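You operate a simulated robot arm through the tools that you are given. There is no shell and no other tool. Be economical: measure what you need, move in short steps, check, and stop when the job is done.

Carry out the task below with a simulated two-armed robot. There is one attempt and no reset: what you move stays moved.

## Task
Prime the engine pump from the water pipe till its window is full.
Fine: park the red cap in the cap rest and put it back after; spout back over the tub; red lever shut. Where these are worked on the way, their far stop is far enough and under half their travel is too little: spout.
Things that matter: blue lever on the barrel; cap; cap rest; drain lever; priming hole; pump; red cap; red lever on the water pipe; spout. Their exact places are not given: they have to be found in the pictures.

Only the result counts: the job must be done as asked and must still hold three seconds after the hand-in. Knocking over, shifting, dropping, spilling or breaking anything else fails it. Lids that push on must go on centred and level and be pressed home; caps that screw on are set level and turned clockwise until they are tight.

## Robot
Two 7-joint arms with two-finger parallel grippers on one trunk, hanging from a carriage that runs on a gantry, over the field with the corners [-220.4, 54.5], [-220.4, -73.5], [9.6, -73.5], [9.6, 54.5] (x, y) and turns from -343 to 344 degrees about z. Base frame: it is fixed where the carriage stands at the start and does not move with it; the origin is on the floor, on the carriage's upright axis, x ahead of it, y to its left, z up. Lengths are in cm, angles in degrees, forces in N, time in s.
The left shoulder is at the start at [4, 17.3, 154], the right one opposite. With the tool pointing down near the work surface each hand reaches from about 10 to 34 cm from the robot's upright axis, wherever it stands, measured 20 degrees to its own side. Places, roughly: blue lever on the barrel [20, -10, 50]; cap rest [-30, -30, 80]; drain lever [60, -40, 30]; priming hole [50, -10, 50]; pump [70, -20, 50]; red lever on the water pipe [40, 10, 90]; spout [30, -10, 80]. Payload 3.43 kg a hand.
The tool frame of a hand sits at the grasp point between the pads (the TCP): z along the fingers, y along the line on which they close. The tips reach 3 cm beyond it. Largest opening 9.4 cm; finger width 2.8, thickness 1; the body of the gripper, 5 by 9.6 cm, starts 5.5 cm behind the TCP.
Orientation is told as [roll, pitch, yaw] about the base's x, y, z axes, in that order, counted from this pose: with the fingers straight down and closing along the base's y, the tool's x points along the base's -x, its y along +y and its z along -z.

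## Interface
- The arms move only by the tool play_rows. It takes "left_series", "right_series" or both (then of equal length, played together; a hand with none holds still); each is a list that holds one entry, the list of rows, each a list of 7 numbers: the shift along the tool's x, y, z in cm, then the turn, a rotation vector about the tool's x, y, z in degrees, then the gripper command, from -1 (shut) to 1 (fully open), values between in proportion. In form: [[[tx, ty, tz, rx, ry, rz, jaw], ...]]. A call has 1 to 12 rows; each row is the pose to reach, as a shift and turn from the pose commanded when the call began, along the tool's axes at that moment. Each row takes 0.2 s and may step no farther than 5 cm and 8.6 degrees from the row before; otherwise, or with a gripper value out of range, the whole call is refused. A pose out of reach is approached as far as the arm can. The call stops where the force on the tool passes 40 N (or 10 N more than at its start, if that is more) or the arm is blocked; 0.2 s more then pass. The fingers move at their own pace (about 7.2 cm/s each) and stop on an object; they squeeze with about 25 N. The grip force told is the motor's: it shows also when the fingers shut on nothing. Time passes only in rows, and 0.2 s behind the last, so rows that repeat a pose let the fingers close. The reply holds the time, the measured pose of the TCP, the force on the tool along the base axes, the opening and the grip force, in the units named above and with some noise, with the torque about the TCP (base axes, N m) and any sound that the robot's microphone picked up.
- Cameras (640 x 400 px; columns grow to the right, rows downward): "scene" is now at [16.56, -5.53, 180.4]; the picture's right is [-1.00, -0.07, 0.00], its down [-0.07, 0.93, -0.36] and it looks along [0.03, -0.36, -0.93] (base axes); focal length 237 px, centre (320, 200). "left" rides on the left gripper at [7.6, -1.4, -10.3] in its tool frame; the picture's right is [0.18, 0.98, 0.00], its down [-0.75, 0.14, -0.64] and it looks along [-0.63, 0.12, 0.77] (tool axes); focal length 243 px, centre (320, 200). "right" rides on the right gripper at [7.6, 1.4, -10.2] in its tool frame; the picture's right is [-0.18, 0.98, 0.00], its down [-0.75, -0.14, -0.64] and it looks along [-0.63, -0.12, 0.77] (tool axes); focal length 243 px, centre (320, 200).
- snapshot(camera): a new picture of that camera. The clock stands still meanwhile.
- move_column(by): slides the trunk up (or, below 0, down) by that many cm; the arms and the scene camera ride with it, the base frame stays. It gives what a move gives, with no picture.
- steer(legs): drives the robot by 1 to 6 legs, each [ahead, left, turn to the left] in cm, cm and degrees, along the robot's own axes; the way and the turn of a leg run together, so that a leg with both is an arc; at most 150 cm and 180 degrees a leg. The arms and the cameras ride along, it lands a little off, and it stops where it bumps. It keeps to its track: a leg is cut to what the track allows. It gives what a move gives.
- pan_tilt(pan, tilt): turns the head with the scene camera to pan (to the left, within 86 degrees either way) and tilt (down, from -29 to 69), counted from straight ahead of the robot. It gives what a move gives.
- measure_at(camera, pixels): for up to 12 pixels [column, row] of the newest picture of that camera ("zoom" is the newest enlarged one), the place [x, y, z] in the base frame of the surface seen there, good to about 0.2 cm. The clock stands still meanwhile.
- enlarge(camera, box): a new picture of the part [left, top, right, bottom] of that camera's present view, enlarged. The clock stands still meanwhile.
- job_done(): hands the job in; it is judged then, once.

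Go step by step. Measure first, check grasps and placings, and put right what went wrong. The budget is 80 turns and 58 pictures, counting those below and the enlarged ones. Unless the task says otherwise, let go and move clear before handing in, and close with one line.

The tools are called after "Call:" as name(argument=value, ...) on one line, values as JSON. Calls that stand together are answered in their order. play_rows: Moves the arms, as the interface text tells. Its arguments: {"type":"object","properties":{"left_series":{"type":"array"},"right_series":{"type":"array"}},"required":[]} The other tools are called the same way: move_column (by) slides the trunk up or down; steer (legs) drives the base; pan_tilt (pan, tilt) turns the head that bears the scene camera; snapshot (camera) takes a picture; measure_at (camera, pixels) gives the place of the surface under pixels of a picture; enlarge (camera, box) takes an enlarged picture of a part of a camera's view; job_done () hands the job in.

At the start:

```text
t: 0.0
left_position: [53.39, 11.6, 117.02]
left_orientation: [-1.1, -3.9, 2.3]
left_force: [61.9, -188.7, -259.2]
left_ft_torque: [23.8, -17.31, 18.21]
left_opening: 9.4
left_grasp_force: 0.1
right_position: [50.15, -34.22, 113.5]
right_orientation: [-1.7, -7.8, 0.1]
right_force: [125.7, -4.5, -253.1]
right_ft_torque: [-5.53, -10.11, -2.58]
right_opening: 9.39
right_grasp_force: 0.1
trunk travel left (down, up): [-69.3, 8.8]
robot x, y, heading: [-0.07, -0.1, -0.1]
head pan, tilt: [-85.9, 68.8]
```

scene: 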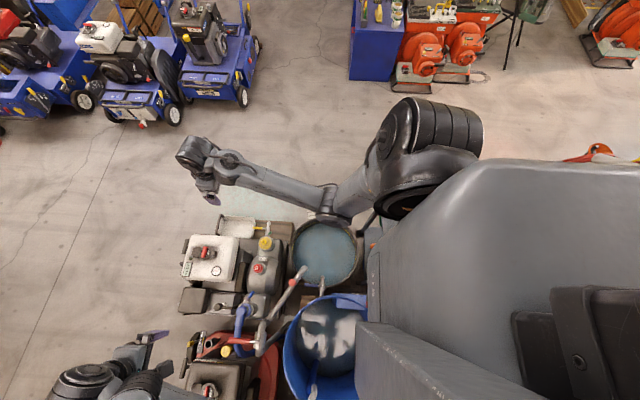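
right: 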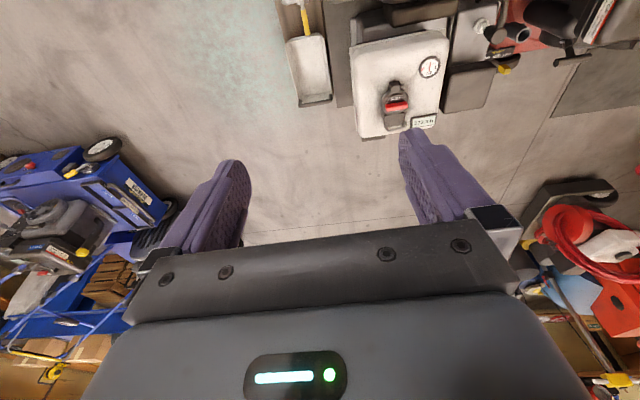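
left: 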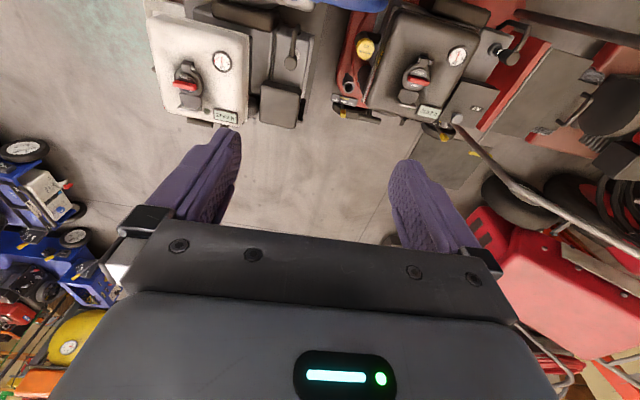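

The first scene picture shows a pump with a red cap near (258,268), a barrel at (325,250), a blue tub at (325,350) and a spout between them. I'll enlarge that area and pan the head towards the work.

Call:
enlarge(camera="scene", box=[160, 200, 400, 400])

Call:
pan_tilt(pan=-20, tilt=60)

Call:
snapshot(camera="scene")

```text
2.00 times, centred on (280, 300) of scene
```

zoom: 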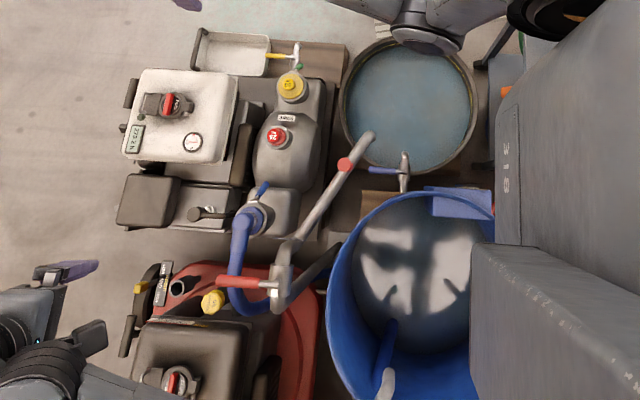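

```text
t: 1.4
left_position: [53.46, 11.48, 117.11]
left_orientation: [-1.0, -4.2, 2.7]
left_force: [11.0, -61.3, -63.3]
left_ft_torque: [7.61, -4.77, 5.89]
left_opening: 9.39
left_grasp_force: 0.0
right_position: [50.3, -34.24, 113.75]
right_orientation: [-2.0, -8.6, 0.1]
right_force: [58.4, 4.2, -112.4]
right_ft_torque: [-3.1, -4.43, -1.72]
right_opening: 9.4
right_grasp_force: 0.1
trunk travel left (down, up): [-69.3, 8.8]
robot x, y, heading: [0.1, 0.17, 0.2]
head pan, tilt: [-20.0, 60.0]
```

```text
53 pictures are left
```

scene: 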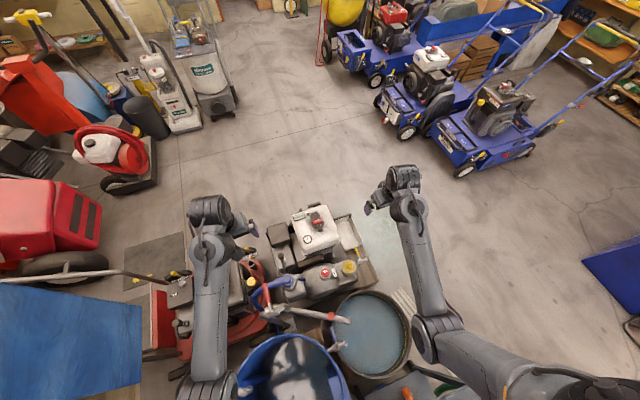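

The scene now shows the pump with its spout pipe at (300,310), the barrel at (375,330) and the tub at (285,370). I'll enlarge it and measure.

Call:
enlarge(camera="scene", box=[220, 190, 420, 315])

Call:
enlarge(camera="scene", box=[220, 275, 420, 400])

```text
3.20 times, centred on (320, 252) of scene
```

zoom: 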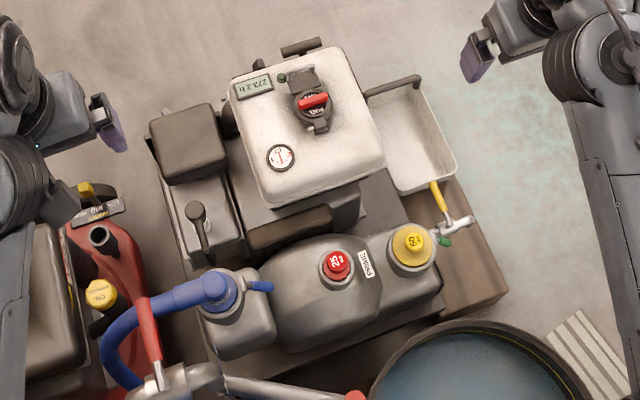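

```text
3.20 times, centred on (320, 338) of scene
```

zoom: 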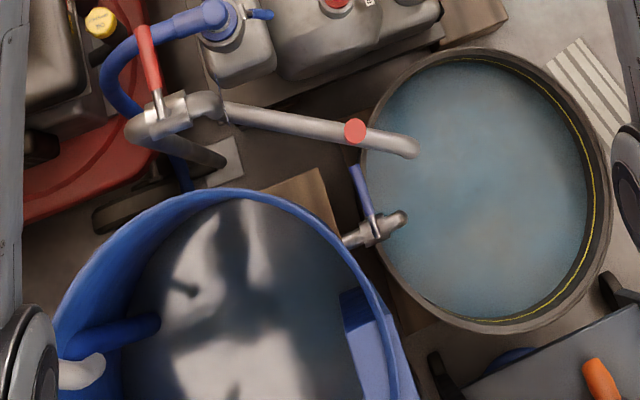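

The red cap beside the PRIMING label is the pump's; the red lever at (150,55) sits on the water pipe, whose spout (red mark at (355,130)) ends over the round tub. I'll measure these.

Call:
measure_at(camera="zoom", pixels=[[146, 35], [158, 98], [205, 103], [230, 112], [300, 125], [355, 131], [410, 147], [335, 2], [480, 180], [380, 150], [362, 190], [220, 165]])

Call:
measure_at(camera="scene", pixels=[[325, 273], [349, 267], [317, 222], [360, 258], [308, 241], [300, 295], [335, 275], [286, 280], [400, 395]])

Call:
pan_tilt(pan=-85, tilt=60)

Call:
snapshot(camera="scene")

```text
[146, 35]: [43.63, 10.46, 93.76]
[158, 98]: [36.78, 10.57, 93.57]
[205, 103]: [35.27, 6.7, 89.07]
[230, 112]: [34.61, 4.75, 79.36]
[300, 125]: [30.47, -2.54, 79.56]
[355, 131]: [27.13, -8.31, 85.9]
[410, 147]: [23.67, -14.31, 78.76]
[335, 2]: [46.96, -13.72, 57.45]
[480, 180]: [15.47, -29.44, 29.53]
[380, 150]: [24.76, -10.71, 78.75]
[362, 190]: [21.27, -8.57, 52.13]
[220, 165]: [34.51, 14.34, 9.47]
```

```text
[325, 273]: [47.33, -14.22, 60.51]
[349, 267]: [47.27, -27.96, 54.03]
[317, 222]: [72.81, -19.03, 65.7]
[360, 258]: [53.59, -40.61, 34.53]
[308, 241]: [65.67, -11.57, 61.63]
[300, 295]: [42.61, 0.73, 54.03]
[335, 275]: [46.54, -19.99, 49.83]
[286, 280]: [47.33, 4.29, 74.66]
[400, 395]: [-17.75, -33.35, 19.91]
```

```text
t: 2.7
left_position: [53.51, 11.52, 117.02]
left_orientation: [-1.1, -4.1, 2.7]
left_force: [9.8, -61.4, -62.1]
left_ft_torque: [7.79, -4.68, 6.04]
left_opening: 9.4
left_grasp_force: 0.0
right_position: [50.27, -34.33, 113.65]
right_orientation: [-1.9, -8.5, 0.1]
right_force: [57.0, -4.2, -113.1]
right_ft_torque: [-2.23, -4.6, -0.95]
right_opening: 9.41
right_grasp_force: 0.0
trunk travel left (down, up): [-69.3, 8.8]
robot x, y, heading: [0.02, 0.13, -0.3]
head pan, tilt: [-85.0, 60.0]
```

```text
50 pictures are left
```

scene: 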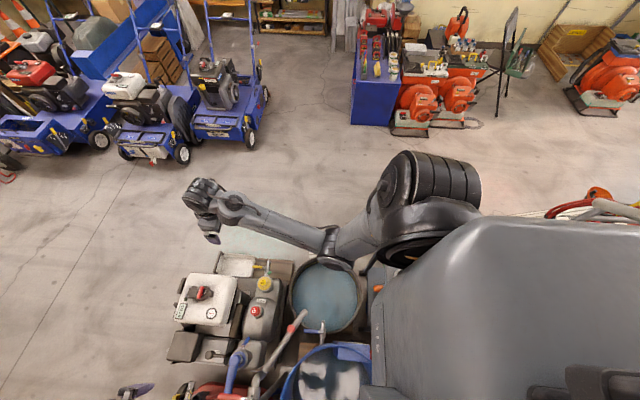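

Main points are measured: red cap about (47,-14,60), spout tip (23.7,-14.3,79), a red knob on the spout at (27,-8,86), and the red lever with its tip at (43.6,10.5,94). The cap rest lies behind the robot, so I'll turn right to see it.

Call:
steer(legs=[[0, 0, -60]])

Call:
snapshot(camera="scene")

```text
t: 5.8
left_position: [36.42, -40.83, 117.01]
left_orientation: [-1.2, -4.1, -57.7]
left_force: [-49.5, -39.7, -61.6]
left_ft_torque: [-0.17, -9.2, 6.11]
left_opening: 9.42
left_grasp_force: 0.0
right_position: [-4.98, -60.73, 113.68]
right_orientation: [-1.9, -8.6, -60.3]
right_force: [25.2, -51.4, -113.1]
right_ft_torque: [-5.18, -0.21, -1.05]
right_opening: 9.4
right_grasp_force: 0.0
trunk travel left (down, up): [-69.3, 8.8]
robot x, y, heading: [0.1, -0.22, -60.3]
head pan, tilt: [-85.0, 60.0]
```

```text
49 pictures are left
```

scene: 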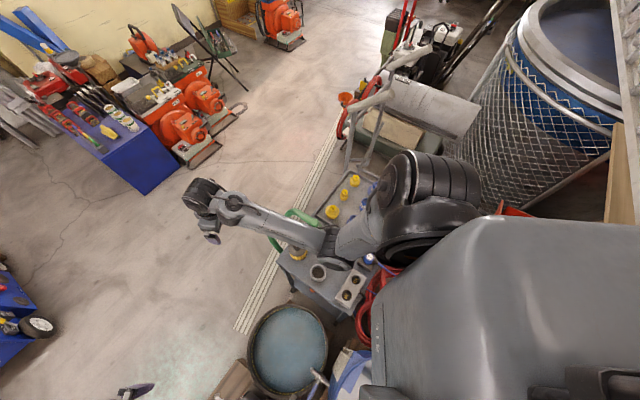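

There is a cart at (330,270) with rings and yellow caps on it; I'll enlarge it to identify the cap rest.

Call:
enlarge(camera="scene", box=[260, 170, 420, 330])

Call:
measure_at(camera="scene", pixels=[[318, 272], [348, 292], [355, 280], [296, 254], [335, 300], [333, 212], [325, 285], [330, 320], [390, 350]])

```text
2.50 times, centred on (340, 250) of scene
```

zoom: 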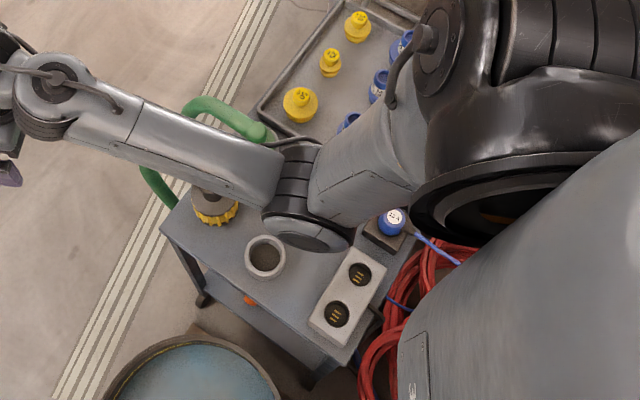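

```text
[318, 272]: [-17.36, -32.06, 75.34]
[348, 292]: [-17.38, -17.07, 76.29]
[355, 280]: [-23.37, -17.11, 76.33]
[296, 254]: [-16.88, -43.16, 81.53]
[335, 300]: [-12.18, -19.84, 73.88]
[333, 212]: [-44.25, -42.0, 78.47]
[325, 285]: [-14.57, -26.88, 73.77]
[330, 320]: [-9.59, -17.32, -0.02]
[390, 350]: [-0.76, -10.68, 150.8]
```

The ring cup at zoom (265,257) and the two-socket block are possible rests, but the hint (-30,-30,80) falls under the arm. I'll measure what is there and how tall the surroundings are before turning further.

Call:
measure_at(camera="zoom", pixels=[[392, 220], [265, 240], [285, 262], [385, 240], [300, 100], [357, 25], [405, 45], [410, 10]])

Call:
measure_at(camera="scene", pixels=[[385, 100], [345, 98], [470, 120], [410, 60], [500, 130], [590, 100], [360, 165]])

```text
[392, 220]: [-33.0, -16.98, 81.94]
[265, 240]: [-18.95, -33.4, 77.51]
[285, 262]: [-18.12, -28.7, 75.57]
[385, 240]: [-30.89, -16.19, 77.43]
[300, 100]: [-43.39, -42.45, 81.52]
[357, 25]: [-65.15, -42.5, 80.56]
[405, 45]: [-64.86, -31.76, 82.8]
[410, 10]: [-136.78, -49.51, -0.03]
```

```text
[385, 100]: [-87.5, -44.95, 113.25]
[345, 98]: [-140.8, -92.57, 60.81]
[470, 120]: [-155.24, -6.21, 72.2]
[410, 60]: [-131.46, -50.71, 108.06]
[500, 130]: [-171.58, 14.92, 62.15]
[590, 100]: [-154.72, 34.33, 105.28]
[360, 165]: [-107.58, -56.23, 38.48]
```

Nothing tall within reach of the arms there (handle at (-87,-45,113) is 98 cm out). I'll turn to heading -130 and look straight ahead between the arms.

Call:
steer(legs=[[0, 0, -70]])

Call:
pan_tilt(pan=0, tilt=65)

Call:
snapshot(camera="scene")

```text
t: 9.2
left_position: [-26.08, -48.13, 117.07]
left_orientation: [-1.1, -4.1, -127.8]
left_force: [-30.2, 20.2, -32.0]
left_ft_torque: [-4.85, -1.67, 3.43]
left_opening: 9.38
left_grasp_force: 0.1
right_position: [-58.9, -15.86, 113.8]
right_orientation: [-1.9, -8.9, -130.5]
right_force: [-19.8, -20.8, -58.9]
right_ft_torque: [-1.01, 2.44, -0.51]
right_opening: 9.42
right_grasp_force: 0.0
trunk travel left (down, up): [-69.3, 8.8]
robot x, y, heading: [-0.43, 0.1, -130.6]
head pan, tilt: [-85.0, 60.0]
```

```text
t: 10.8
left_position: [-26.0, -48.14, 117.08]
left_orientation: [-1.0, -4.1, -127.7]
left_force: [-22.3, 14.3, -23.3]
left_ft_torque: [-3.37, -1.31, 2.48]
left_opening: 9.42
left_grasp_force: 0.1
right_position: [-58.93, -16.06, 113.63]
right_orientation: [-1.8, -8.9, -130.4]
right_force: [-13.1, -16.2, -41.0]
right_ft_torque: [-0.55, 1.8, -0.49]
right_opening: 9.39
right_grasp_force: 0.0
trunk travel left (down, up): [-69.3, 8.8]
robot x, y, heading: [-0.06, 0.06, -130.7]
head pan, tilt: [0.0, 65.0]
```

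```text
47 pictures are left
```

scene: 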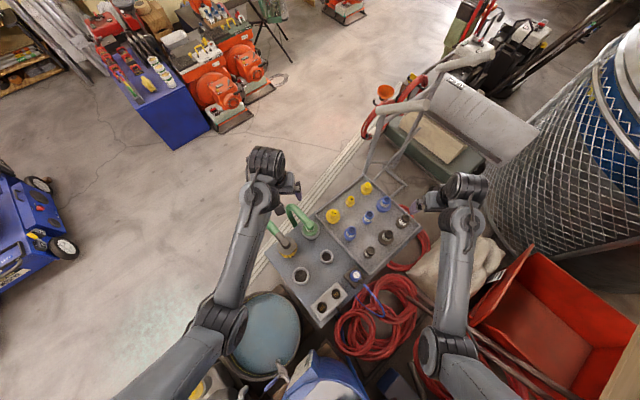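

Call:
enlarge(camera="scene", box=[260, 170, 430, 330])

Call:
measure_at(camera="scene", pixels=[[301, 275], [326, 256], [310, 231], [288, 250], [340, 270], [352, 277], [333, 215], [369, 254], [386, 237], [351, 234]])

```text
2.50 times, centred on (345, 250) of scene
```

zoom: 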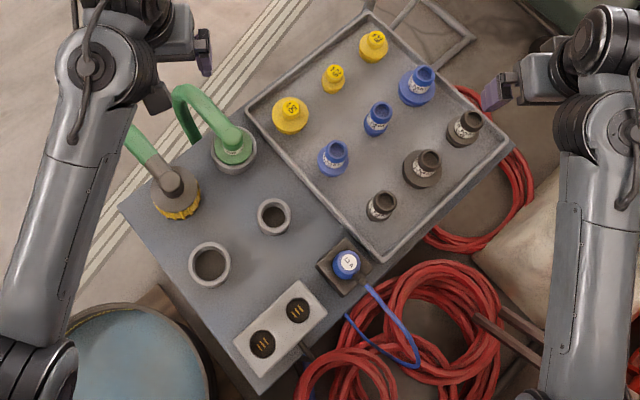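

```text
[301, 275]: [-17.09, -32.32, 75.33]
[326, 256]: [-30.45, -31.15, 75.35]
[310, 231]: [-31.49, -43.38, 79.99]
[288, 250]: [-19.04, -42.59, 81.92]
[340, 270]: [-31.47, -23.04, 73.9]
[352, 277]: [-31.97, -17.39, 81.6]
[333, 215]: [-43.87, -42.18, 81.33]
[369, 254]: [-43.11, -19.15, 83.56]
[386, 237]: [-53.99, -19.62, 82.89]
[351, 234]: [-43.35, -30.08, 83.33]
```

The small cup at (-30.5,-31) matches the hint for the cap rest. I'll measure its rim and bottom, and compare it with the larger one.

Call:
measure_at(camera="zoom", pixels=[[274, 217], [260, 208], [288, 210], [274, 202], [274, 232], [258, 222], [290, 222], [210, 265], [192, 258], [228, 262], [210, 246], [210, 284]])

Call:
enlarge(camera="scene", box=[285, 235, 345, 290])

```text
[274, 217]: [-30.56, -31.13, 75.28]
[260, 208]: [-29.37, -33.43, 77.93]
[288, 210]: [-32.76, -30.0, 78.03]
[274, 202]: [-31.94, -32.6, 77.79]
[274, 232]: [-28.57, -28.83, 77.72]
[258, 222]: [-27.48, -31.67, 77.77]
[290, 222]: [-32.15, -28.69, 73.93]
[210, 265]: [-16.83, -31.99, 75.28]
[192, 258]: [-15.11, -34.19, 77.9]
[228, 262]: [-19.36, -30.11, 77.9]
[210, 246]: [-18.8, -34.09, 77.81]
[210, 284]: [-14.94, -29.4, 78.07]
```

```text
7.27 times, centred on (315, 262) of scene
```

zoom: 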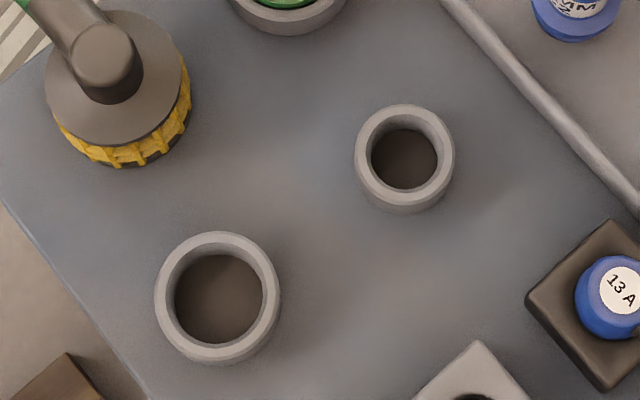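

Call:
measure_at(camera="zoom", pixels=[[363, 155], [447, 155], [405, 112], [405, 196], [375, 155], [433, 155], [405, 160], [165, 300], [270, 300], [218, 240], [218, 350]])

Call:
steer(legs=[[0, 0, 90]])

Call:
snapshot(camera="left")

Call:
snapshot(camera="scene")

```text
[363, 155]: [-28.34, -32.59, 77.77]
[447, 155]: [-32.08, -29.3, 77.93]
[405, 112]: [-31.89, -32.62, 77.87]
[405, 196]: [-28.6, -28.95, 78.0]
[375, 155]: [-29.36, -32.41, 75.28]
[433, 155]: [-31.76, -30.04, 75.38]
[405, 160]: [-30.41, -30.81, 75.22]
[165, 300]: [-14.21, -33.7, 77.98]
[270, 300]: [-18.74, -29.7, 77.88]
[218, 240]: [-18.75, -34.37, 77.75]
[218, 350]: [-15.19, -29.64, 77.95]
```

```text
t: 15.1
left_position: [48.29, -25.87, 117.13]
left_orientation: [-1.0, -4.1, -37.6]
left_force: [-15.0, -24.2, -29.0]
left_ft_torque: [1.23, -3.89, 2.64]
left_opening: 9.42
left_grasp_force: 0.0
right_position: [16.21, -58.76, 113.65]
right_orientation: [-1.8, -9.0, -40.4]
right_force: [15.8, -14.7, -40.9]
right_ft_torque: [-1.78, -0.68, -0.46]
right_opening: 9.43
right_grasp_force: 0.0
trunk travel left (down, up): [-69.3, 8.8]
robot x, y, heading: [0.1, -0.3, -40.3]
head pan, tilt: [0.0, 65.0]
```

```text
44 pictures are left
```

left: 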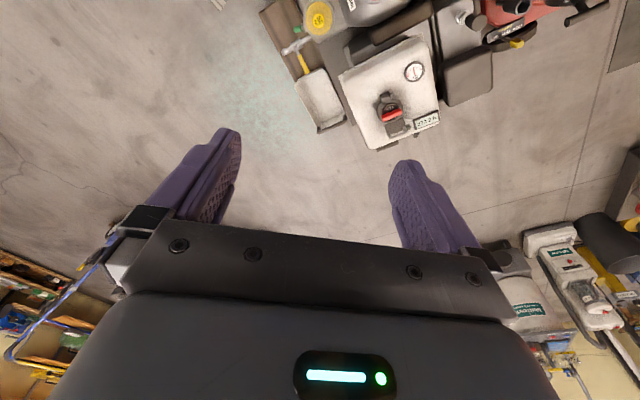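

```text
43 pictures are left
```

scene: 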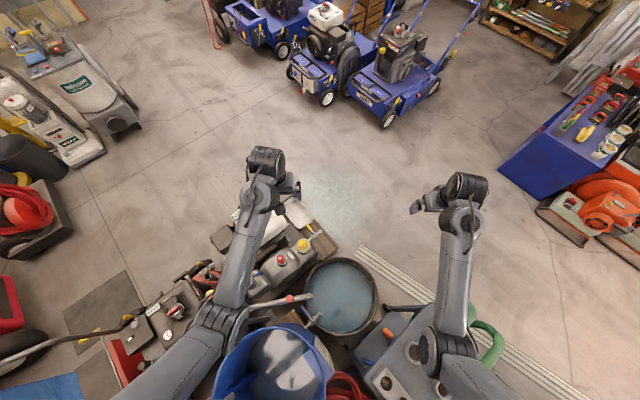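

Cap rest: centre about (-30.2,-30.9), rim z 77.9, floor z 75.3, bore about 4 cm. The red cap is visible at scene (281,262); I'll take a closer look at it and at the spout.

Call:
enlarge(camera="scene", box=[260, 235, 325, 280])

Call:
measure_at(camera="zoom", pixels=[[180, 220], [205, 250], [215, 275], [240, 240], [170, 250], [205, 290], [205, 220], [250, 300], [400, 120], [205, 305]])

```text
8.89 times, centred on (292, 258) of scene
```

zoom: 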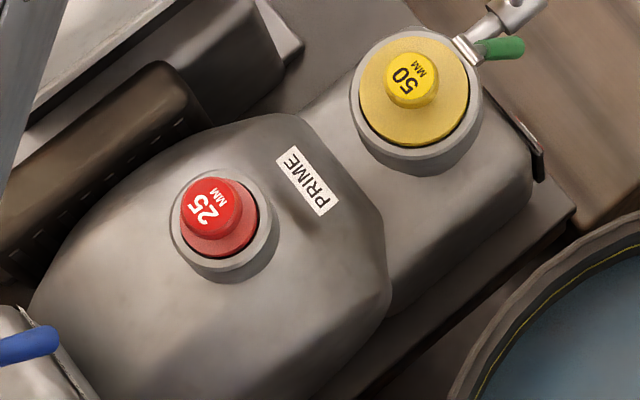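

```text
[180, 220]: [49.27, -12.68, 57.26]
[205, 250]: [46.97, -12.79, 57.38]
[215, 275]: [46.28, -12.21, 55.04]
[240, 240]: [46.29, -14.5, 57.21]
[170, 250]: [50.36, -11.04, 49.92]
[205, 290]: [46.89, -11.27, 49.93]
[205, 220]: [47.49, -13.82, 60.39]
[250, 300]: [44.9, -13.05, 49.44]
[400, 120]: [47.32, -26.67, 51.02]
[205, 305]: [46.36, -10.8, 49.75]
```

The red cap is a flanged plug: flange top z 57.3, 3–4 cm knob top z 60.4; its neck matches the small cup. Next I need to see the drain lever near (55,-40,32) and the pump's window, so I'll look there.

Call:
enlarge(camera="scene", box=[270, 185, 345, 260])

Call:
enlarge(camera="left", box=[240, 0, 440, 140])

Call:
enlarge(camera="scene", box=[220, 260, 350, 350])

```text
5.33 times, centred on (308, 222) of scene
```

zoom: 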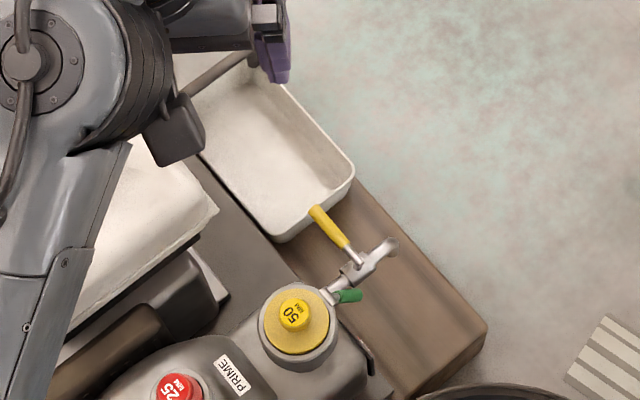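

```text
2.86 times, centred on (340, 70) of left
```

zoom: 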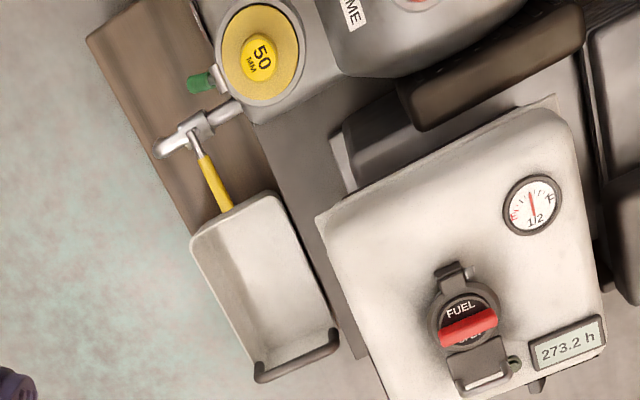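

```text
4.44 times, centred on (285, 305) of scene
```

zoom: 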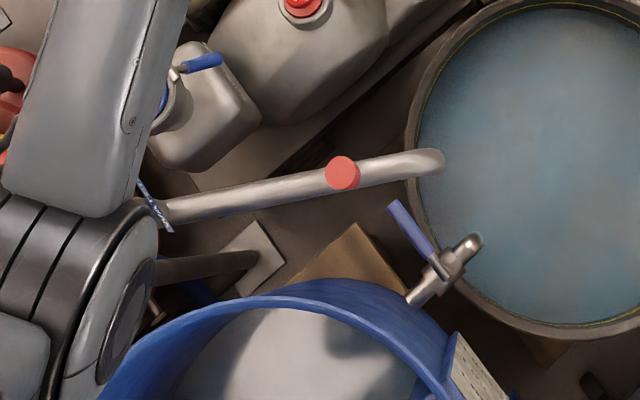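

All three tap levers (yellow drain, red, blue) lie across their pipes, so all are shut. Before planning reach I need the heights of the barrel and tub, and the bottom of my own torso, to know how far the trunk may slide down.

Call:
measure_at(camera="scene", pixels=[[245, 338], [290, 328], [325, 355], [300, 300], [345, 260], [375, 300], [340, 328], [311, 318]])

Call:
pan_tilt(pan=-86, tilt=69)

Call:
snapshot(camera="scene")

```text
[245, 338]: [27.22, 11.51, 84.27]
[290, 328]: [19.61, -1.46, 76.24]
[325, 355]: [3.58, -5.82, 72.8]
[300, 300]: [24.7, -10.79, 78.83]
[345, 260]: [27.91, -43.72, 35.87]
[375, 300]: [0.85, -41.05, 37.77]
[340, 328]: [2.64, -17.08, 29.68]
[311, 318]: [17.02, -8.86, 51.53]
```

```text
t: 16.7
left_position: [48.19, -25.9, 117.02]
left_orientation: [-1.2, -4.3, -37.4]
left_force: [-10.5, -19.2, -20.5]
left_ft_torque: [1.11, -2.87, 2.09]
left_opening: 9.38
left_grasp_force: 0.1
right_position: [16.14, -58.88, 113.63]
right_orientation: [-2.0, -9.1, -40.3]
right_force: [12.7, -11.5, -32.4]
right_ft_torque: [-1.36, -0.52, -0.38]
right_opening: 9.39
right_grasp_force: 0.2
trunk travel left (down, up): [-69.3, 8.8]
robot x, y, heading: [-0.28, -0.27, -40.3]
head pan, tilt: [-85.9, 68.8]
```

```text
38 pictures are left
```

scene: 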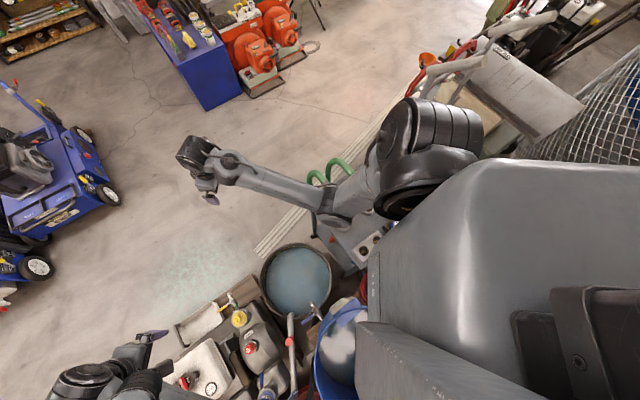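

Call:
measure_at(camera="scene", pixels=[[372, 270], [372, 300], [376, 318], [385, 250], [362, 335], [380, 370], [400, 390], [450, 390], [500, 300]])

Call:
enlarge(camera="scene", box=[280, 230, 440, 400])

```text
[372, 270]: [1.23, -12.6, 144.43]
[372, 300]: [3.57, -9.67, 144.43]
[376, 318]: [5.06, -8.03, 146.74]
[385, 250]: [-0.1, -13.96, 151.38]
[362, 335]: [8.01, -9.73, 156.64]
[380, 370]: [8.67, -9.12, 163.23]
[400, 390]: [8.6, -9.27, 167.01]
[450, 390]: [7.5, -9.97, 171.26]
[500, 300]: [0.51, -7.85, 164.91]
```

```text
2.35 times, centred on (360, 315) of scene
```

zoom: 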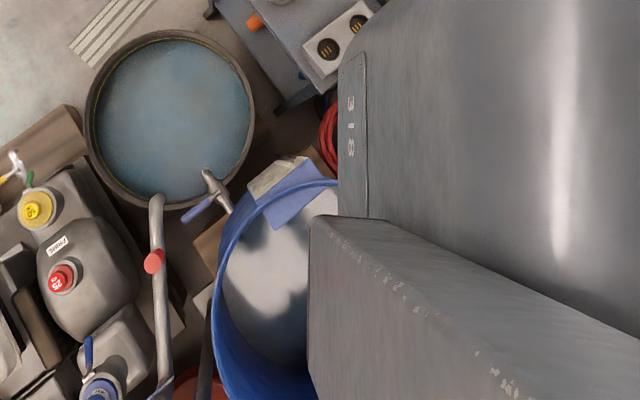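

The torso ends near z 144 and the barrel rim is at z 75, so sliding the trunk down by about 45 is acceptable. I'll move to the right of the tub, at (9,-50) heading 32, which puts the left hand right above the red cap.

Call:
steer(legs=[[39.5, -31.7, 0], [0, 0, 72]])

Call:
pan_tilt(pan=10, tilt=60)

Call:
snapshot(camera="scene")

Call:
snapshot(camera="left")

```text
t: 22.8
left_position: [49.07, -12.52, 117.02]
left_orientation: [-1.2, -4.1, 34.0]
left_force: [16.0, -17.8, -25.1]
left_ft_torque: [3.42, -0.06, 2.21]
left_opening: 9.4
left_grasp_force: 0.1
right_position: [69.97, -53.36, 113.69]
right_orientation: [-1.9, -9.0, 31.1]
right_force: [16.3, 8.3, -35.3]
right_ft_torque: [0.07, -1.63, -0.4]
right_opening: 9.4
right_grasp_force: 0.1
trunk travel left (down, up): [-69.3, 8.8]
robot x, y, heading: [8.84, -49.83, 31.0]
head pan, tilt: [-85.9, 68.8]
```

```text
t: 24.5
left_position: [49.0, -12.47, 117.19]
left_orientation: [-1.2, -4.3, 34.0]
left_force: [12.7, -15.2, -17.9]
left_ft_torque: [2.78, 0.09, 1.85]
left_opening: 9.4
left_grasp_force: 0.1
right_position: [70.13, -53.33, 113.69]
right_orientation: [-2.0, -9.0, 31.0]
right_force: [13.4, 7.7, -28.6]
right_ft_torque: [0.03, -1.32, -0.36]
right_opening: 9.4
right_grasp_force: 0.0
trunk travel left (down, up): [-69.3, 8.8]
robot x, y, heading: [9.14, -49.82, 31.3]
head pan, tilt: [10.0, 60.0]
```

```text
36 pictures are left
```

scene: 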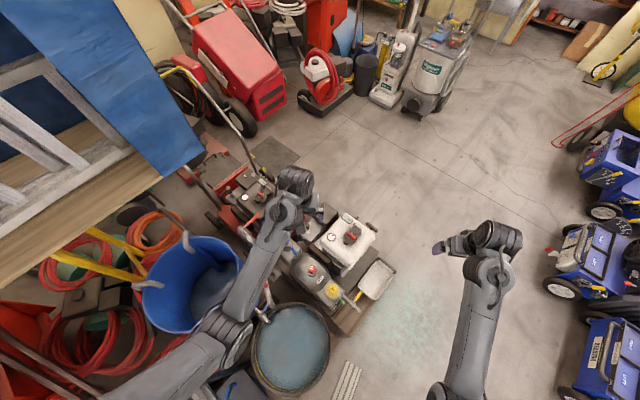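

```text
35 pictures are left
```

left: 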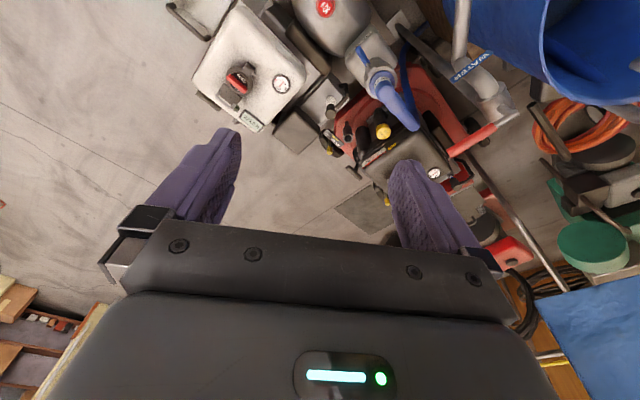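

The left hand camera sees the red cap at (325,8) and the scene shows the left elbow near (225,330). I'll measure the cap, the arm's height, and the spout distance before lowering.

Call:
measure_at(camera="left", pixels=[[325, 8], [315, 10], [335, 10], [326, 15], [460, 30], [490, 105], [500, 118], [455, 150]])

Call:
measure_at(camera="scene", pixels=[[225, 330], [205, 345], [245, 330], [265, 260], [286, 215], [311, 270], [312, 268], [240, 310]])

Call:
enlarge(camera="scene", box=[180, 170, 400, 380])

```text
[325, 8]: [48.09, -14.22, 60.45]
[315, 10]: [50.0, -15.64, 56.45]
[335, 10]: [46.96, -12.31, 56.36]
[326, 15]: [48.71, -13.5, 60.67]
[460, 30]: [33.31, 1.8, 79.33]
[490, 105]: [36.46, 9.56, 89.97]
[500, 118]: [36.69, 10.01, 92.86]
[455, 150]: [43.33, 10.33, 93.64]
```

```text
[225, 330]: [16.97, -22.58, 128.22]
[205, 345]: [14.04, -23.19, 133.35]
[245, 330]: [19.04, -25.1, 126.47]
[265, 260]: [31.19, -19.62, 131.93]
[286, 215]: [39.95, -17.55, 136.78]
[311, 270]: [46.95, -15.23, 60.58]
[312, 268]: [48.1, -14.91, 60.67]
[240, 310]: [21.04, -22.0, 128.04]
```

```text
1.90 times, centred on (290, 275) of scene
```

zoom: 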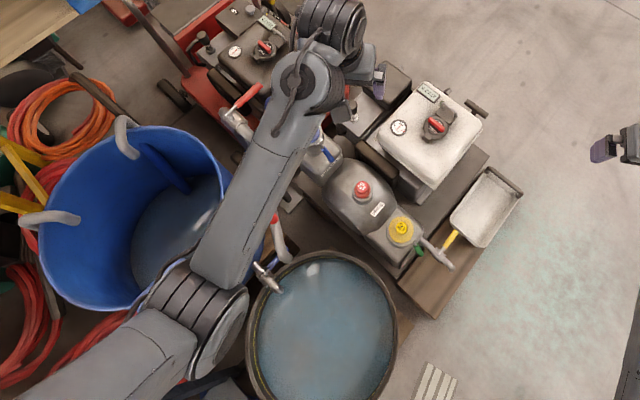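

The cap knob centre is about (48,-14.4), top z 60.6. The elbow at (18,-23) would come near the spout tip when lowered, so I'll shift 8 cm farther right, turn slightly, and then slide the trunk down 30.

Call:
steer(legs=[[-4.2, -7.1, 6]])

Call:
move_column(by=-30)

Call:
snapshot(camera="scene")

```text
t: 25.5
left_position: [45.36, -16.82, 117.13]
left_orientation: [-1.2, -4.1, 40.1]
left_force: [16.0, -13.7, -19.7]
left_ft_torque: [2.93, 0.36, 1.99]
left_opening: 9.42
left_grasp_force: 0.2
right_position: [70.45, -55.36, 113.54]
right_orientation: [-2.0, -9.0, 37.1]
right_force: [13.4, 8.7, -31.0]
right_ft_torque: [0.22, -1.41, -0.35]
right_opening: 9.4
right_grasp_force: 0.1
trunk travel left (down, up): [-69.3, 8.8]
robot x, y, heading: [9.81, -58.24, 36.7]
head pan, tilt: [10.0, 60.0]
```

```text
t: 28.5
left_position: [45.43, -16.69, 87.06]
left_orientation: [-1.1, -4.2, 40.0]
left_force: [12.1, -12.5, -16.4]
left_ft_torque: [2.49, 0.29, 1.71]
left_opening: 9.41
left_grasp_force: 0.0
right_position: [70.62, -55.21, 83.55]
right_orientation: [-1.9, -9.0, 37.1]
right_force: [12.6, 8.4, -27.6]
right_ft_torque: [0.2, -1.24, -0.26]
right_opening: 9.37
right_grasp_force: 0.0
trunk travel left (down, up): [-39.3, 38.8]
robot x, y, heading: [9.33, -58.25, 36.9]
head pan, tilt: [10.0, 60.0]
```

```text
33 pictures are left
```

scene: 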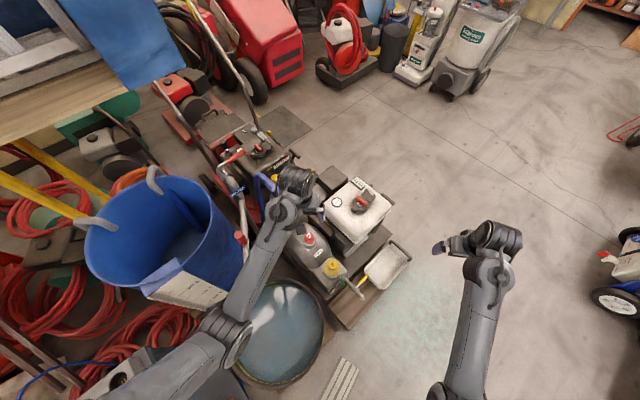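

The forearm now sits well above the spout. I'll level the left hand and centre it over the cap first.

Call:
play_rows(left_series=[[[-1.7, 0, 0, -0.5, 2.1, 0, 1], [-3.4, 0.1, 0, -1.1, 4.2, 0, 1], [-3.4, 0.1, 0, -1.1, 4.2, 0, 1]]])

Call:
measure_at(camera="scene", pixels=[[220, 340], [240, 300], [262, 250], [308, 241], [310, 238], [240, 240], [310, 233]])

Call:
snapshot(camera="left")

```text
t: 28.9
left_position: [45.86, -16.26, 87.1]
left_orientation: [-1.1, -3.7, 40.3]
left_force: [9.1, -4.5, -10.0]
left_ft_torque: [1.26, 0.29, 0.86]
left_opening: 9.38
left_grasp_force: 0.1
right_position: [70.62, -55.18, 83.72]
right_orientation: [-1.9, -9.1, 37.1]
right_force: [8.2, 3.7, -13.5]
right_ft_torque: [0.1, -0.39, -0.02]
right_opening: 9.4
right_grasp_force: 0.0
trunk travel left (down, up): [-39.3, 38.8]
robot x, y, heading: [9.45, -58.18, 37.1]
head pan, tilt: [10.0, 60.0]
stopped in row 1 (left hand): the force on the tool passed its limit at 51 N (the readings are from after the stop); the commanded pose is now the measured one
```

```text
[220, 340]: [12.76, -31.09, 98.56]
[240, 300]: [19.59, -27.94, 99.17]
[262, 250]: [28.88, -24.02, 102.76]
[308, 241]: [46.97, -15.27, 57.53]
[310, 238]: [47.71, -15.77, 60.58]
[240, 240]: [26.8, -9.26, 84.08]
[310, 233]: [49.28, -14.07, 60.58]
```

```text
32 pictures are left
```

left: 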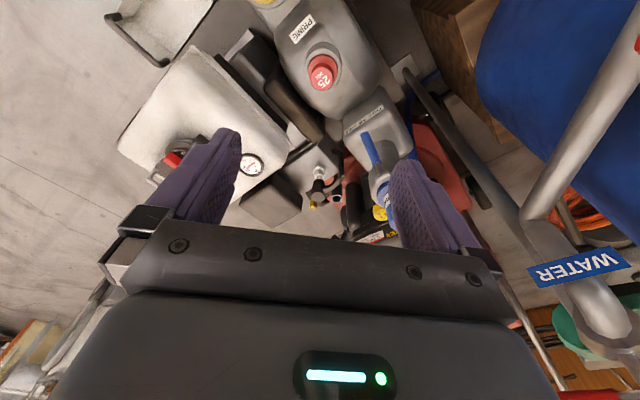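

The stop was only an inertial transient (nothing is touching). I'll measure the knob from the hand camera and repeat more gently.

Call:
measure_at(camera="left", pixels=[[323, 66], [313, 78], [332, 78], [322, 90], [322, 80], [310, 60], [338, 60]])

Call:
play_rows(left_series=[[[-0.4, 0, 0, -0.2, 0.5, 0, 1], [-0.8, 0, 0, -0.4, 1.2, 0, 1], [-1.4, 0, 0, -0.8, 2.2, 0, 1], [-2.0, 0, 0, -1.1, 3.2, 0, 1], [-2.5, 0, 0, -1.1, 3.7, 0, 1], [-2.7, 0, 0, -1.1, 3.7, 0, 1], [-2.7, 0, 0, -1.1, 3.7, 0, 1]]])

```text
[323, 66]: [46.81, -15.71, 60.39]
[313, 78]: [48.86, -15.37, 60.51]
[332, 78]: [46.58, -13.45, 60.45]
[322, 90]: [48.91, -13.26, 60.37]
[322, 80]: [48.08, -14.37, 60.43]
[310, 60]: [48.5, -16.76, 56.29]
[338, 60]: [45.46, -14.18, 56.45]
```

```text
t: 29.4
left_position: [46.37, -15.86, 87.09]
left_orientation: [-0.9, -3.2, 40.7]
left_force: [7.8, -6.8, -9.3]
left_ft_torque: [1.33, 0.31, 0.94]
left_opening: 9.38
left_grasp_force: 0.0
right_position: [70.47, -55.27, 83.6]
right_orientation: [-2.0, -9.2, 36.9]
right_force: [5.7, 2.4, -10.6]
right_ft_torque: [0.09, -0.28, 0.0]
right_opening: 9.4
right_grasp_force: 0.1
trunk travel left (down, up): [-39.3, 38.8]
robot x, y, heading: [10.11, -58.33, 37.0]
head pan, tilt: [10.0, 60.0]
stopped in row 2 (left hand): the force on the tool passed its limit at 46 N (the readings are from after the stop); the commanded pose is now the measured one
```

Again a stop in free air. I'll hold still for a bit to let the readings settle, then try pure translation.

Call:
play_rows(left_series=[[[0, 0, 0, 0, 0, 0, 1], [0, 0, 0, 0, 0, 0, 1], [0, 0, 0, 0, 0, 0, 1], [0, 0, 0, 0, 0, 0, 1], [0, 0, 0, 0, 0, 0, 1]]])

Call:
play_rows(left_series=[[[-0.5, 0, 0, 0, 0, 0, 1], [-1, 0, 0, 0, 0, 0, 1], [-1.5, 0, 0, 0, 0, 0, 1], [-2, 0, 0, 0, 0, 0, 1], [-2, 0, 0, 0, 0, 0, 1]]])

```text
t: 30.6
left_position: [46.2, -15.9, 87.21]
left_orientation: [-0.9, -3.2, 40.6]
left_force: [15.5, -15.4, -18.6]
left_ft_torque: [2.92, 0.51, 1.97]
left_opening: 9.39
left_grasp_force: 0.0
right_position: [70.64, -55.26, 83.7]
right_orientation: [-2.0, -9.1, 37.1]
right_force: [6.4, 5.8, -17.0]
right_ft_torque: [0.04, -0.76, -0.23]
right_opening: 9.41
right_grasp_force: 0.1
trunk travel left (down, up): [-39.3, 38.8]
robot x, y, heading: [9.6, -58.27, 37.0]
head pan, tilt: [10.0, 60.0]
```

```text
t: 31.8
left_position: [47.86, -14.68, 87.31]
left_orientation: [-0.9, -3.3, 40.5]
left_force: [-0.2, 0.4, -0.5]
left_ft_torque: [0.02, 0.01, 0.02]
left_opening: 9.42
left_grasp_force: 0.0
right_position: [70.42, -55.29, 83.69]
right_orientation: [-1.8, -9.1, 37.1]
right_force: [7.8, 4.3, -16.8]
right_ft_torque: [0.15, -0.83, -0.13]
right_opening: 9.39
right_grasp_force: 0.0
trunk travel left (down, up): [-39.3, 38.8]
robot x, y, heading: [9.42, -58.32, 37.0]
head pan, tilt: [10.0, 60.0]
```

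Forces are now zero. Level the hand and check, then descend.

Call:
play_rows(left_series=[[[0, 0, 0, -0.4, 1.1, 0, 1], [0, 0, 0, -0.8, 2.2, 0, 1], [0, 0, 0, -0.9, 3.3, 0, 1], [0, 0, 0, -0.9, 3.3, 0, 1]]])

Call:
play_rows(left_series=[[[0, 0, 2, 0, 0, 0, 1], [0, 0, 4.5, 0, 0, 0, 1], [0, 0, 7, 0, 0, 0, 1], [0, 0, 9.5, 0, 0, 0, 1], [0, 0, 12, 0, 0, 0, 1], [0, 0, 14.5, 0, 0, 0, 1], [0, 0, 17, 0, 0, 0, 1], [0, 0, 18, 0, 0, 0, 1], [0, 0, 18, 0, 0, 0, 1]]])

Call:
snapshot(camera="left")

```text
t: 32.3
left_position: [47.87, -14.64, 87.26]
left_orientation: [-0.4, -1.9, 40.8]
left_force: [6.5, -6.1, -7.1]
left_ft_torque: [1.21, 0.21, 0.75]
left_opening: 9.4
left_grasp_force: 0.1
right_position: [70.47, -55.24, 83.64]
right_orientation: [-1.9, -9.0, 36.9]
right_force: [5.8, 1.8, -9.5]
right_ft_torque: [0.11, -0.32, 0.01]
right_opening: 9.39
right_grasp_force: 0.1
trunk travel left (down, up): [-39.3, 38.8]
robot x, y, heading: [9.58, -58.21, 37.1]
head pan, tilt: [10.0, 60.0]
stopped in row 2 (left hand): the force on the tool passed its limit at 50 N (the readings are from after the stop); the commanded pose is now the measured one
```

```text
t: 34.3
left_position: [48.45, -14.36, 69.27]
left_orientation: [-0.5, -1.9, 40.7]
left_force: [0.1, 0.0, 0.5]
left_ft_torque: [0.0, 0.0, 0.03]
left_opening: 9.39
left_grasp_force: 0.0
right_position: [70.48, -55.21, 83.58]
right_orientation: [-1.8, -9.1, 37.1]
right_force: [5.9, 5.1, -15.3]
right_ft_torque: [0.08, -0.72, -0.15]
right_opening: 9.38
right_grasp_force: 0.1
trunk travel left (down, up): [-39.3, 38.8]
robot x, y, heading: [9.9, -58.41, 37.0]
head pan, tilt: [10.0, 60.0]
```

```text
31 pictures are left
```

left: 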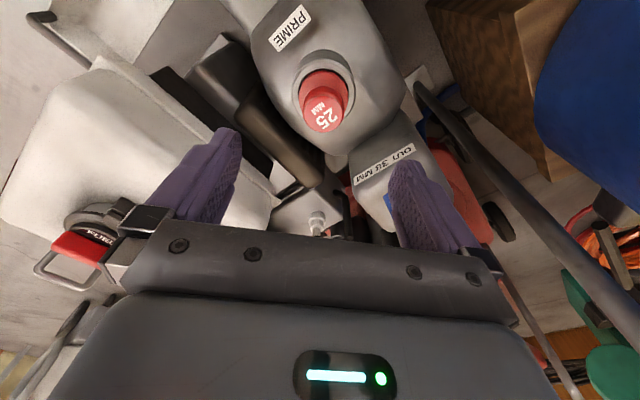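

The hand is over the cap at z 69. I'll check clearances (engine edge at (250,150), dark bar at (290,150)) and the knob's exact centre.

Call:
measure_at(camera="left", pixels=[[308, 95], [346, 92], [325, 125], [324, 80], [290, 150], [250, 190], [210, 110], [320, 225], [370, 170], [330, 62], [342, 62], [300, 80]])

Call:
enlarge(camera="left", box=[260, 40, 400, 140])

```text
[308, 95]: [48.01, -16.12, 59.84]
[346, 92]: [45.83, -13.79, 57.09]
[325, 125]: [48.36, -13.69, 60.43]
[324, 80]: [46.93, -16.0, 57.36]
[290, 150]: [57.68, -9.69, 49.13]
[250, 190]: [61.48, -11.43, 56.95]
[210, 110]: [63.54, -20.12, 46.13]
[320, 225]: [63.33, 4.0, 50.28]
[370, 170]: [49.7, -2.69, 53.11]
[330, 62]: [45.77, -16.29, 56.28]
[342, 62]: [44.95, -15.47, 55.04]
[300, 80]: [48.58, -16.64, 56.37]
```

```text
4.00 times, centred on (330, 90) of left
```

zoom: 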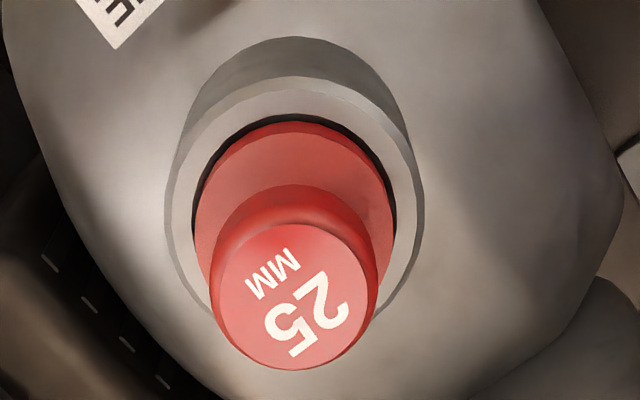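

The cap is a smooth push-in plug in a ring neck; nothing near the descent is above z 57. I'll go down so the pads straddle the knob.

Call:
play_rows(left_series=[[[0.3, 0.1, 1, 0, 0.4, 0, 1], [0.5, 0.2, 3, 0, 0.8, 0, 1], [0.7, 0.35, 5, -0.2, 1.2, 0, 1], [0.86, 0.35, 7, -0.4, 1.6, 0, 1], [0.86, 0.35, 8.2, -0.5, 1.9, 0, 1], [0.86, 0.35, 8.4, -0.5, 1.9, 0, 1], [0.86, 0.35, 8.4, -0.5, 1.9, 0, 1]]])

Call:
snapshot(camera="left")

```text
t: 35.9
left_position: [47.85, -14.47, 60.91]
left_orientation: [0.1, 0.0, 40.8]
left_force: [0.9, -0.4, 0.0]
left_ft_torque: [0.01, 0.0, -0.03]
left_opening: 9.37
left_grasp_force: 0.0
right_position: [70.57, -55.27, 83.63]
right_orientation: [-2.0, -9.1, 37.1]
right_force: [6.8, 4.7, -15.1]
right_ft_torque: [0.15, -0.75, -0.13]
right_opening: 9.4
right_grasp_force: 0.1
trunk travel left (down, up): [-39.3, 38.8]
robot x, y, heading: [9.91, -58.11, 37.1]
head pan, tilt: [10.0, 60.0]
```

```text
29 pictures are left
```

left: 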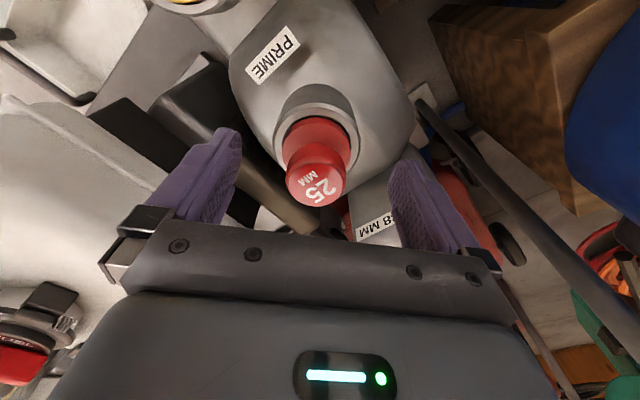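

The knob stands between the pads at (316,180). Closing the gripper.

Call:
play_rows(left_series=[[[0, 0, 0, 0, 0, 0, -1], [0, 0, 0, 0, 0, 0, -1], [0, 0, 0, 0, 0, 0, -1], [0, 0, 0, 0, 0, 0, -1], [0, 0, 0, 0, 0, 0, -1]]])

Call:
play_rows(left_series=[[[0, 0, -0.3, 0, 0, 0, -1], [0, 0, -0.6, 0, 0, 0, -1], [0, 0, -0.9, 0, 0, 0, -1], [0, 0, -1.2, 0, 0, 0, -1], [0, 0, -1.2, 0, 0, 0, -1]]])

Call:
snapshot(camera="left")

```text
t: 37.1
left_position: [47.84, -14.46, 60.75]
left_orientation: [0.2, 0.0, 40.8]
left_force: [0.8, -0.4, 2.2]
left_ft_torque: [-0.03, 0.0, -0.04]
left_opening: 3.11
left_grasp_force: 25.0
right_position: [70.44, -55.29, 83.68]
right_orientation: [-1.9, -9.1, 37.1]
right_force: [6.5, 5.0, -15.8]
right_ft_torque: [0.13, -0.74, -0.2]
right_opening: 9.4
right_grasp_force: 0.0
trunk travel left (down, up): [-39.3, 38.8]
robot x, y, heading: [9.39, -58.4, 37.0]
head pan, tilt: [10.0, 60.0]
```

```text
t: 38.3
left_position: [47.74, -14.53, 62.08]
left_orientation: [0.1, 0.0, 40.6]
left_force: [-0.4, -0.3, -0.2]
left_ft_torque: [0.01, 0.02, -0.02]
left_opening: 3.1
left_grasp_force: 24.3
right_position: [70.53, -55.12, 83.66]
right_orientation: [-1.9, -9.1, 37.1]
right_force: [6.5, 5.1, -16.7]
right_ft_torque: [0.08, -0.72, -0.15]
right_opening: 9.4
right_grasp_force: 0.1
trunk travel left (down, up): [-39.3, 38.8]
robot x, y, heading: [9.25, -58.49, 37.0]
head pan, tilt: [10.0, 60.0]
```

```text
28 pictures are left
```

left: 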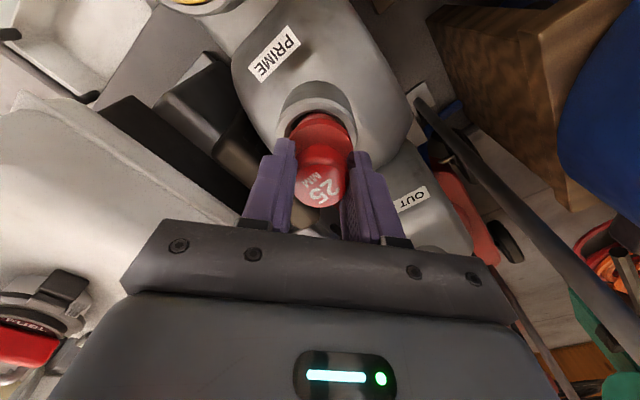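

The plug came up freely with no force. I'll lift 8 cm more and check.

Call:
play_rows(left_series=[[[0, 0, -1, 0, 0, 0, -1], [0, 0, -3, 0, 0, 0, -1], [0, 0, -5, 0, 0, 0, -1], [0, 0, -7, 0, 0, 0, -1], [0, 0, -9, 0, 0, 0, -1], [0, 0, -10, 0, 0, 0, -1], [0, 0, -10, 0, 0, 0, -1]]])

Call:
snapshot(camera="left")

```text
t: 39.9
left_position: [47.72, -14.56, 72.06]
left_orientation: [0.2, 0.0, 40.8]
left_force: [0.1, 0.1, 0.4]
left_ft_torque: [0.02, -0.02, 0.0]
left_opening: 3.08
left_grasp_force: 25.2
right_position: [70.39, -55.19, 83.67]
right_orientation: [-1.9, -9.1, 37.1]
right_force: [6.2, 4.6, -15.6]
right_ft_torque: [0.14, -0.73, -0.16]
right_opening: 9.39
right_grasp_force: 0.2
trunk travel left (down, up): [-39.3, 38.8]
robot x, y, heading: [9.51, -58.26, 37.1]
head pan, tilt: [10.0, 60.0]
```

```text
27 pictures are left
```

left: 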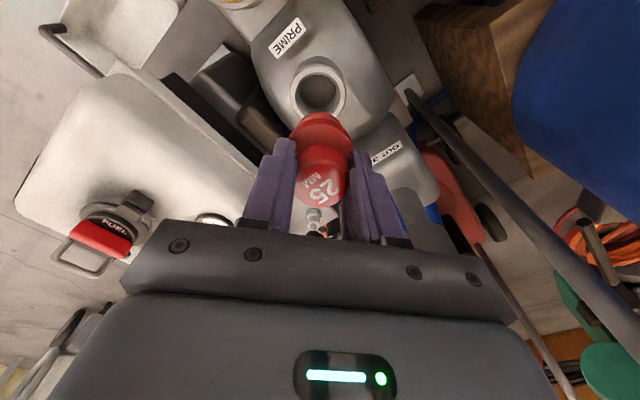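

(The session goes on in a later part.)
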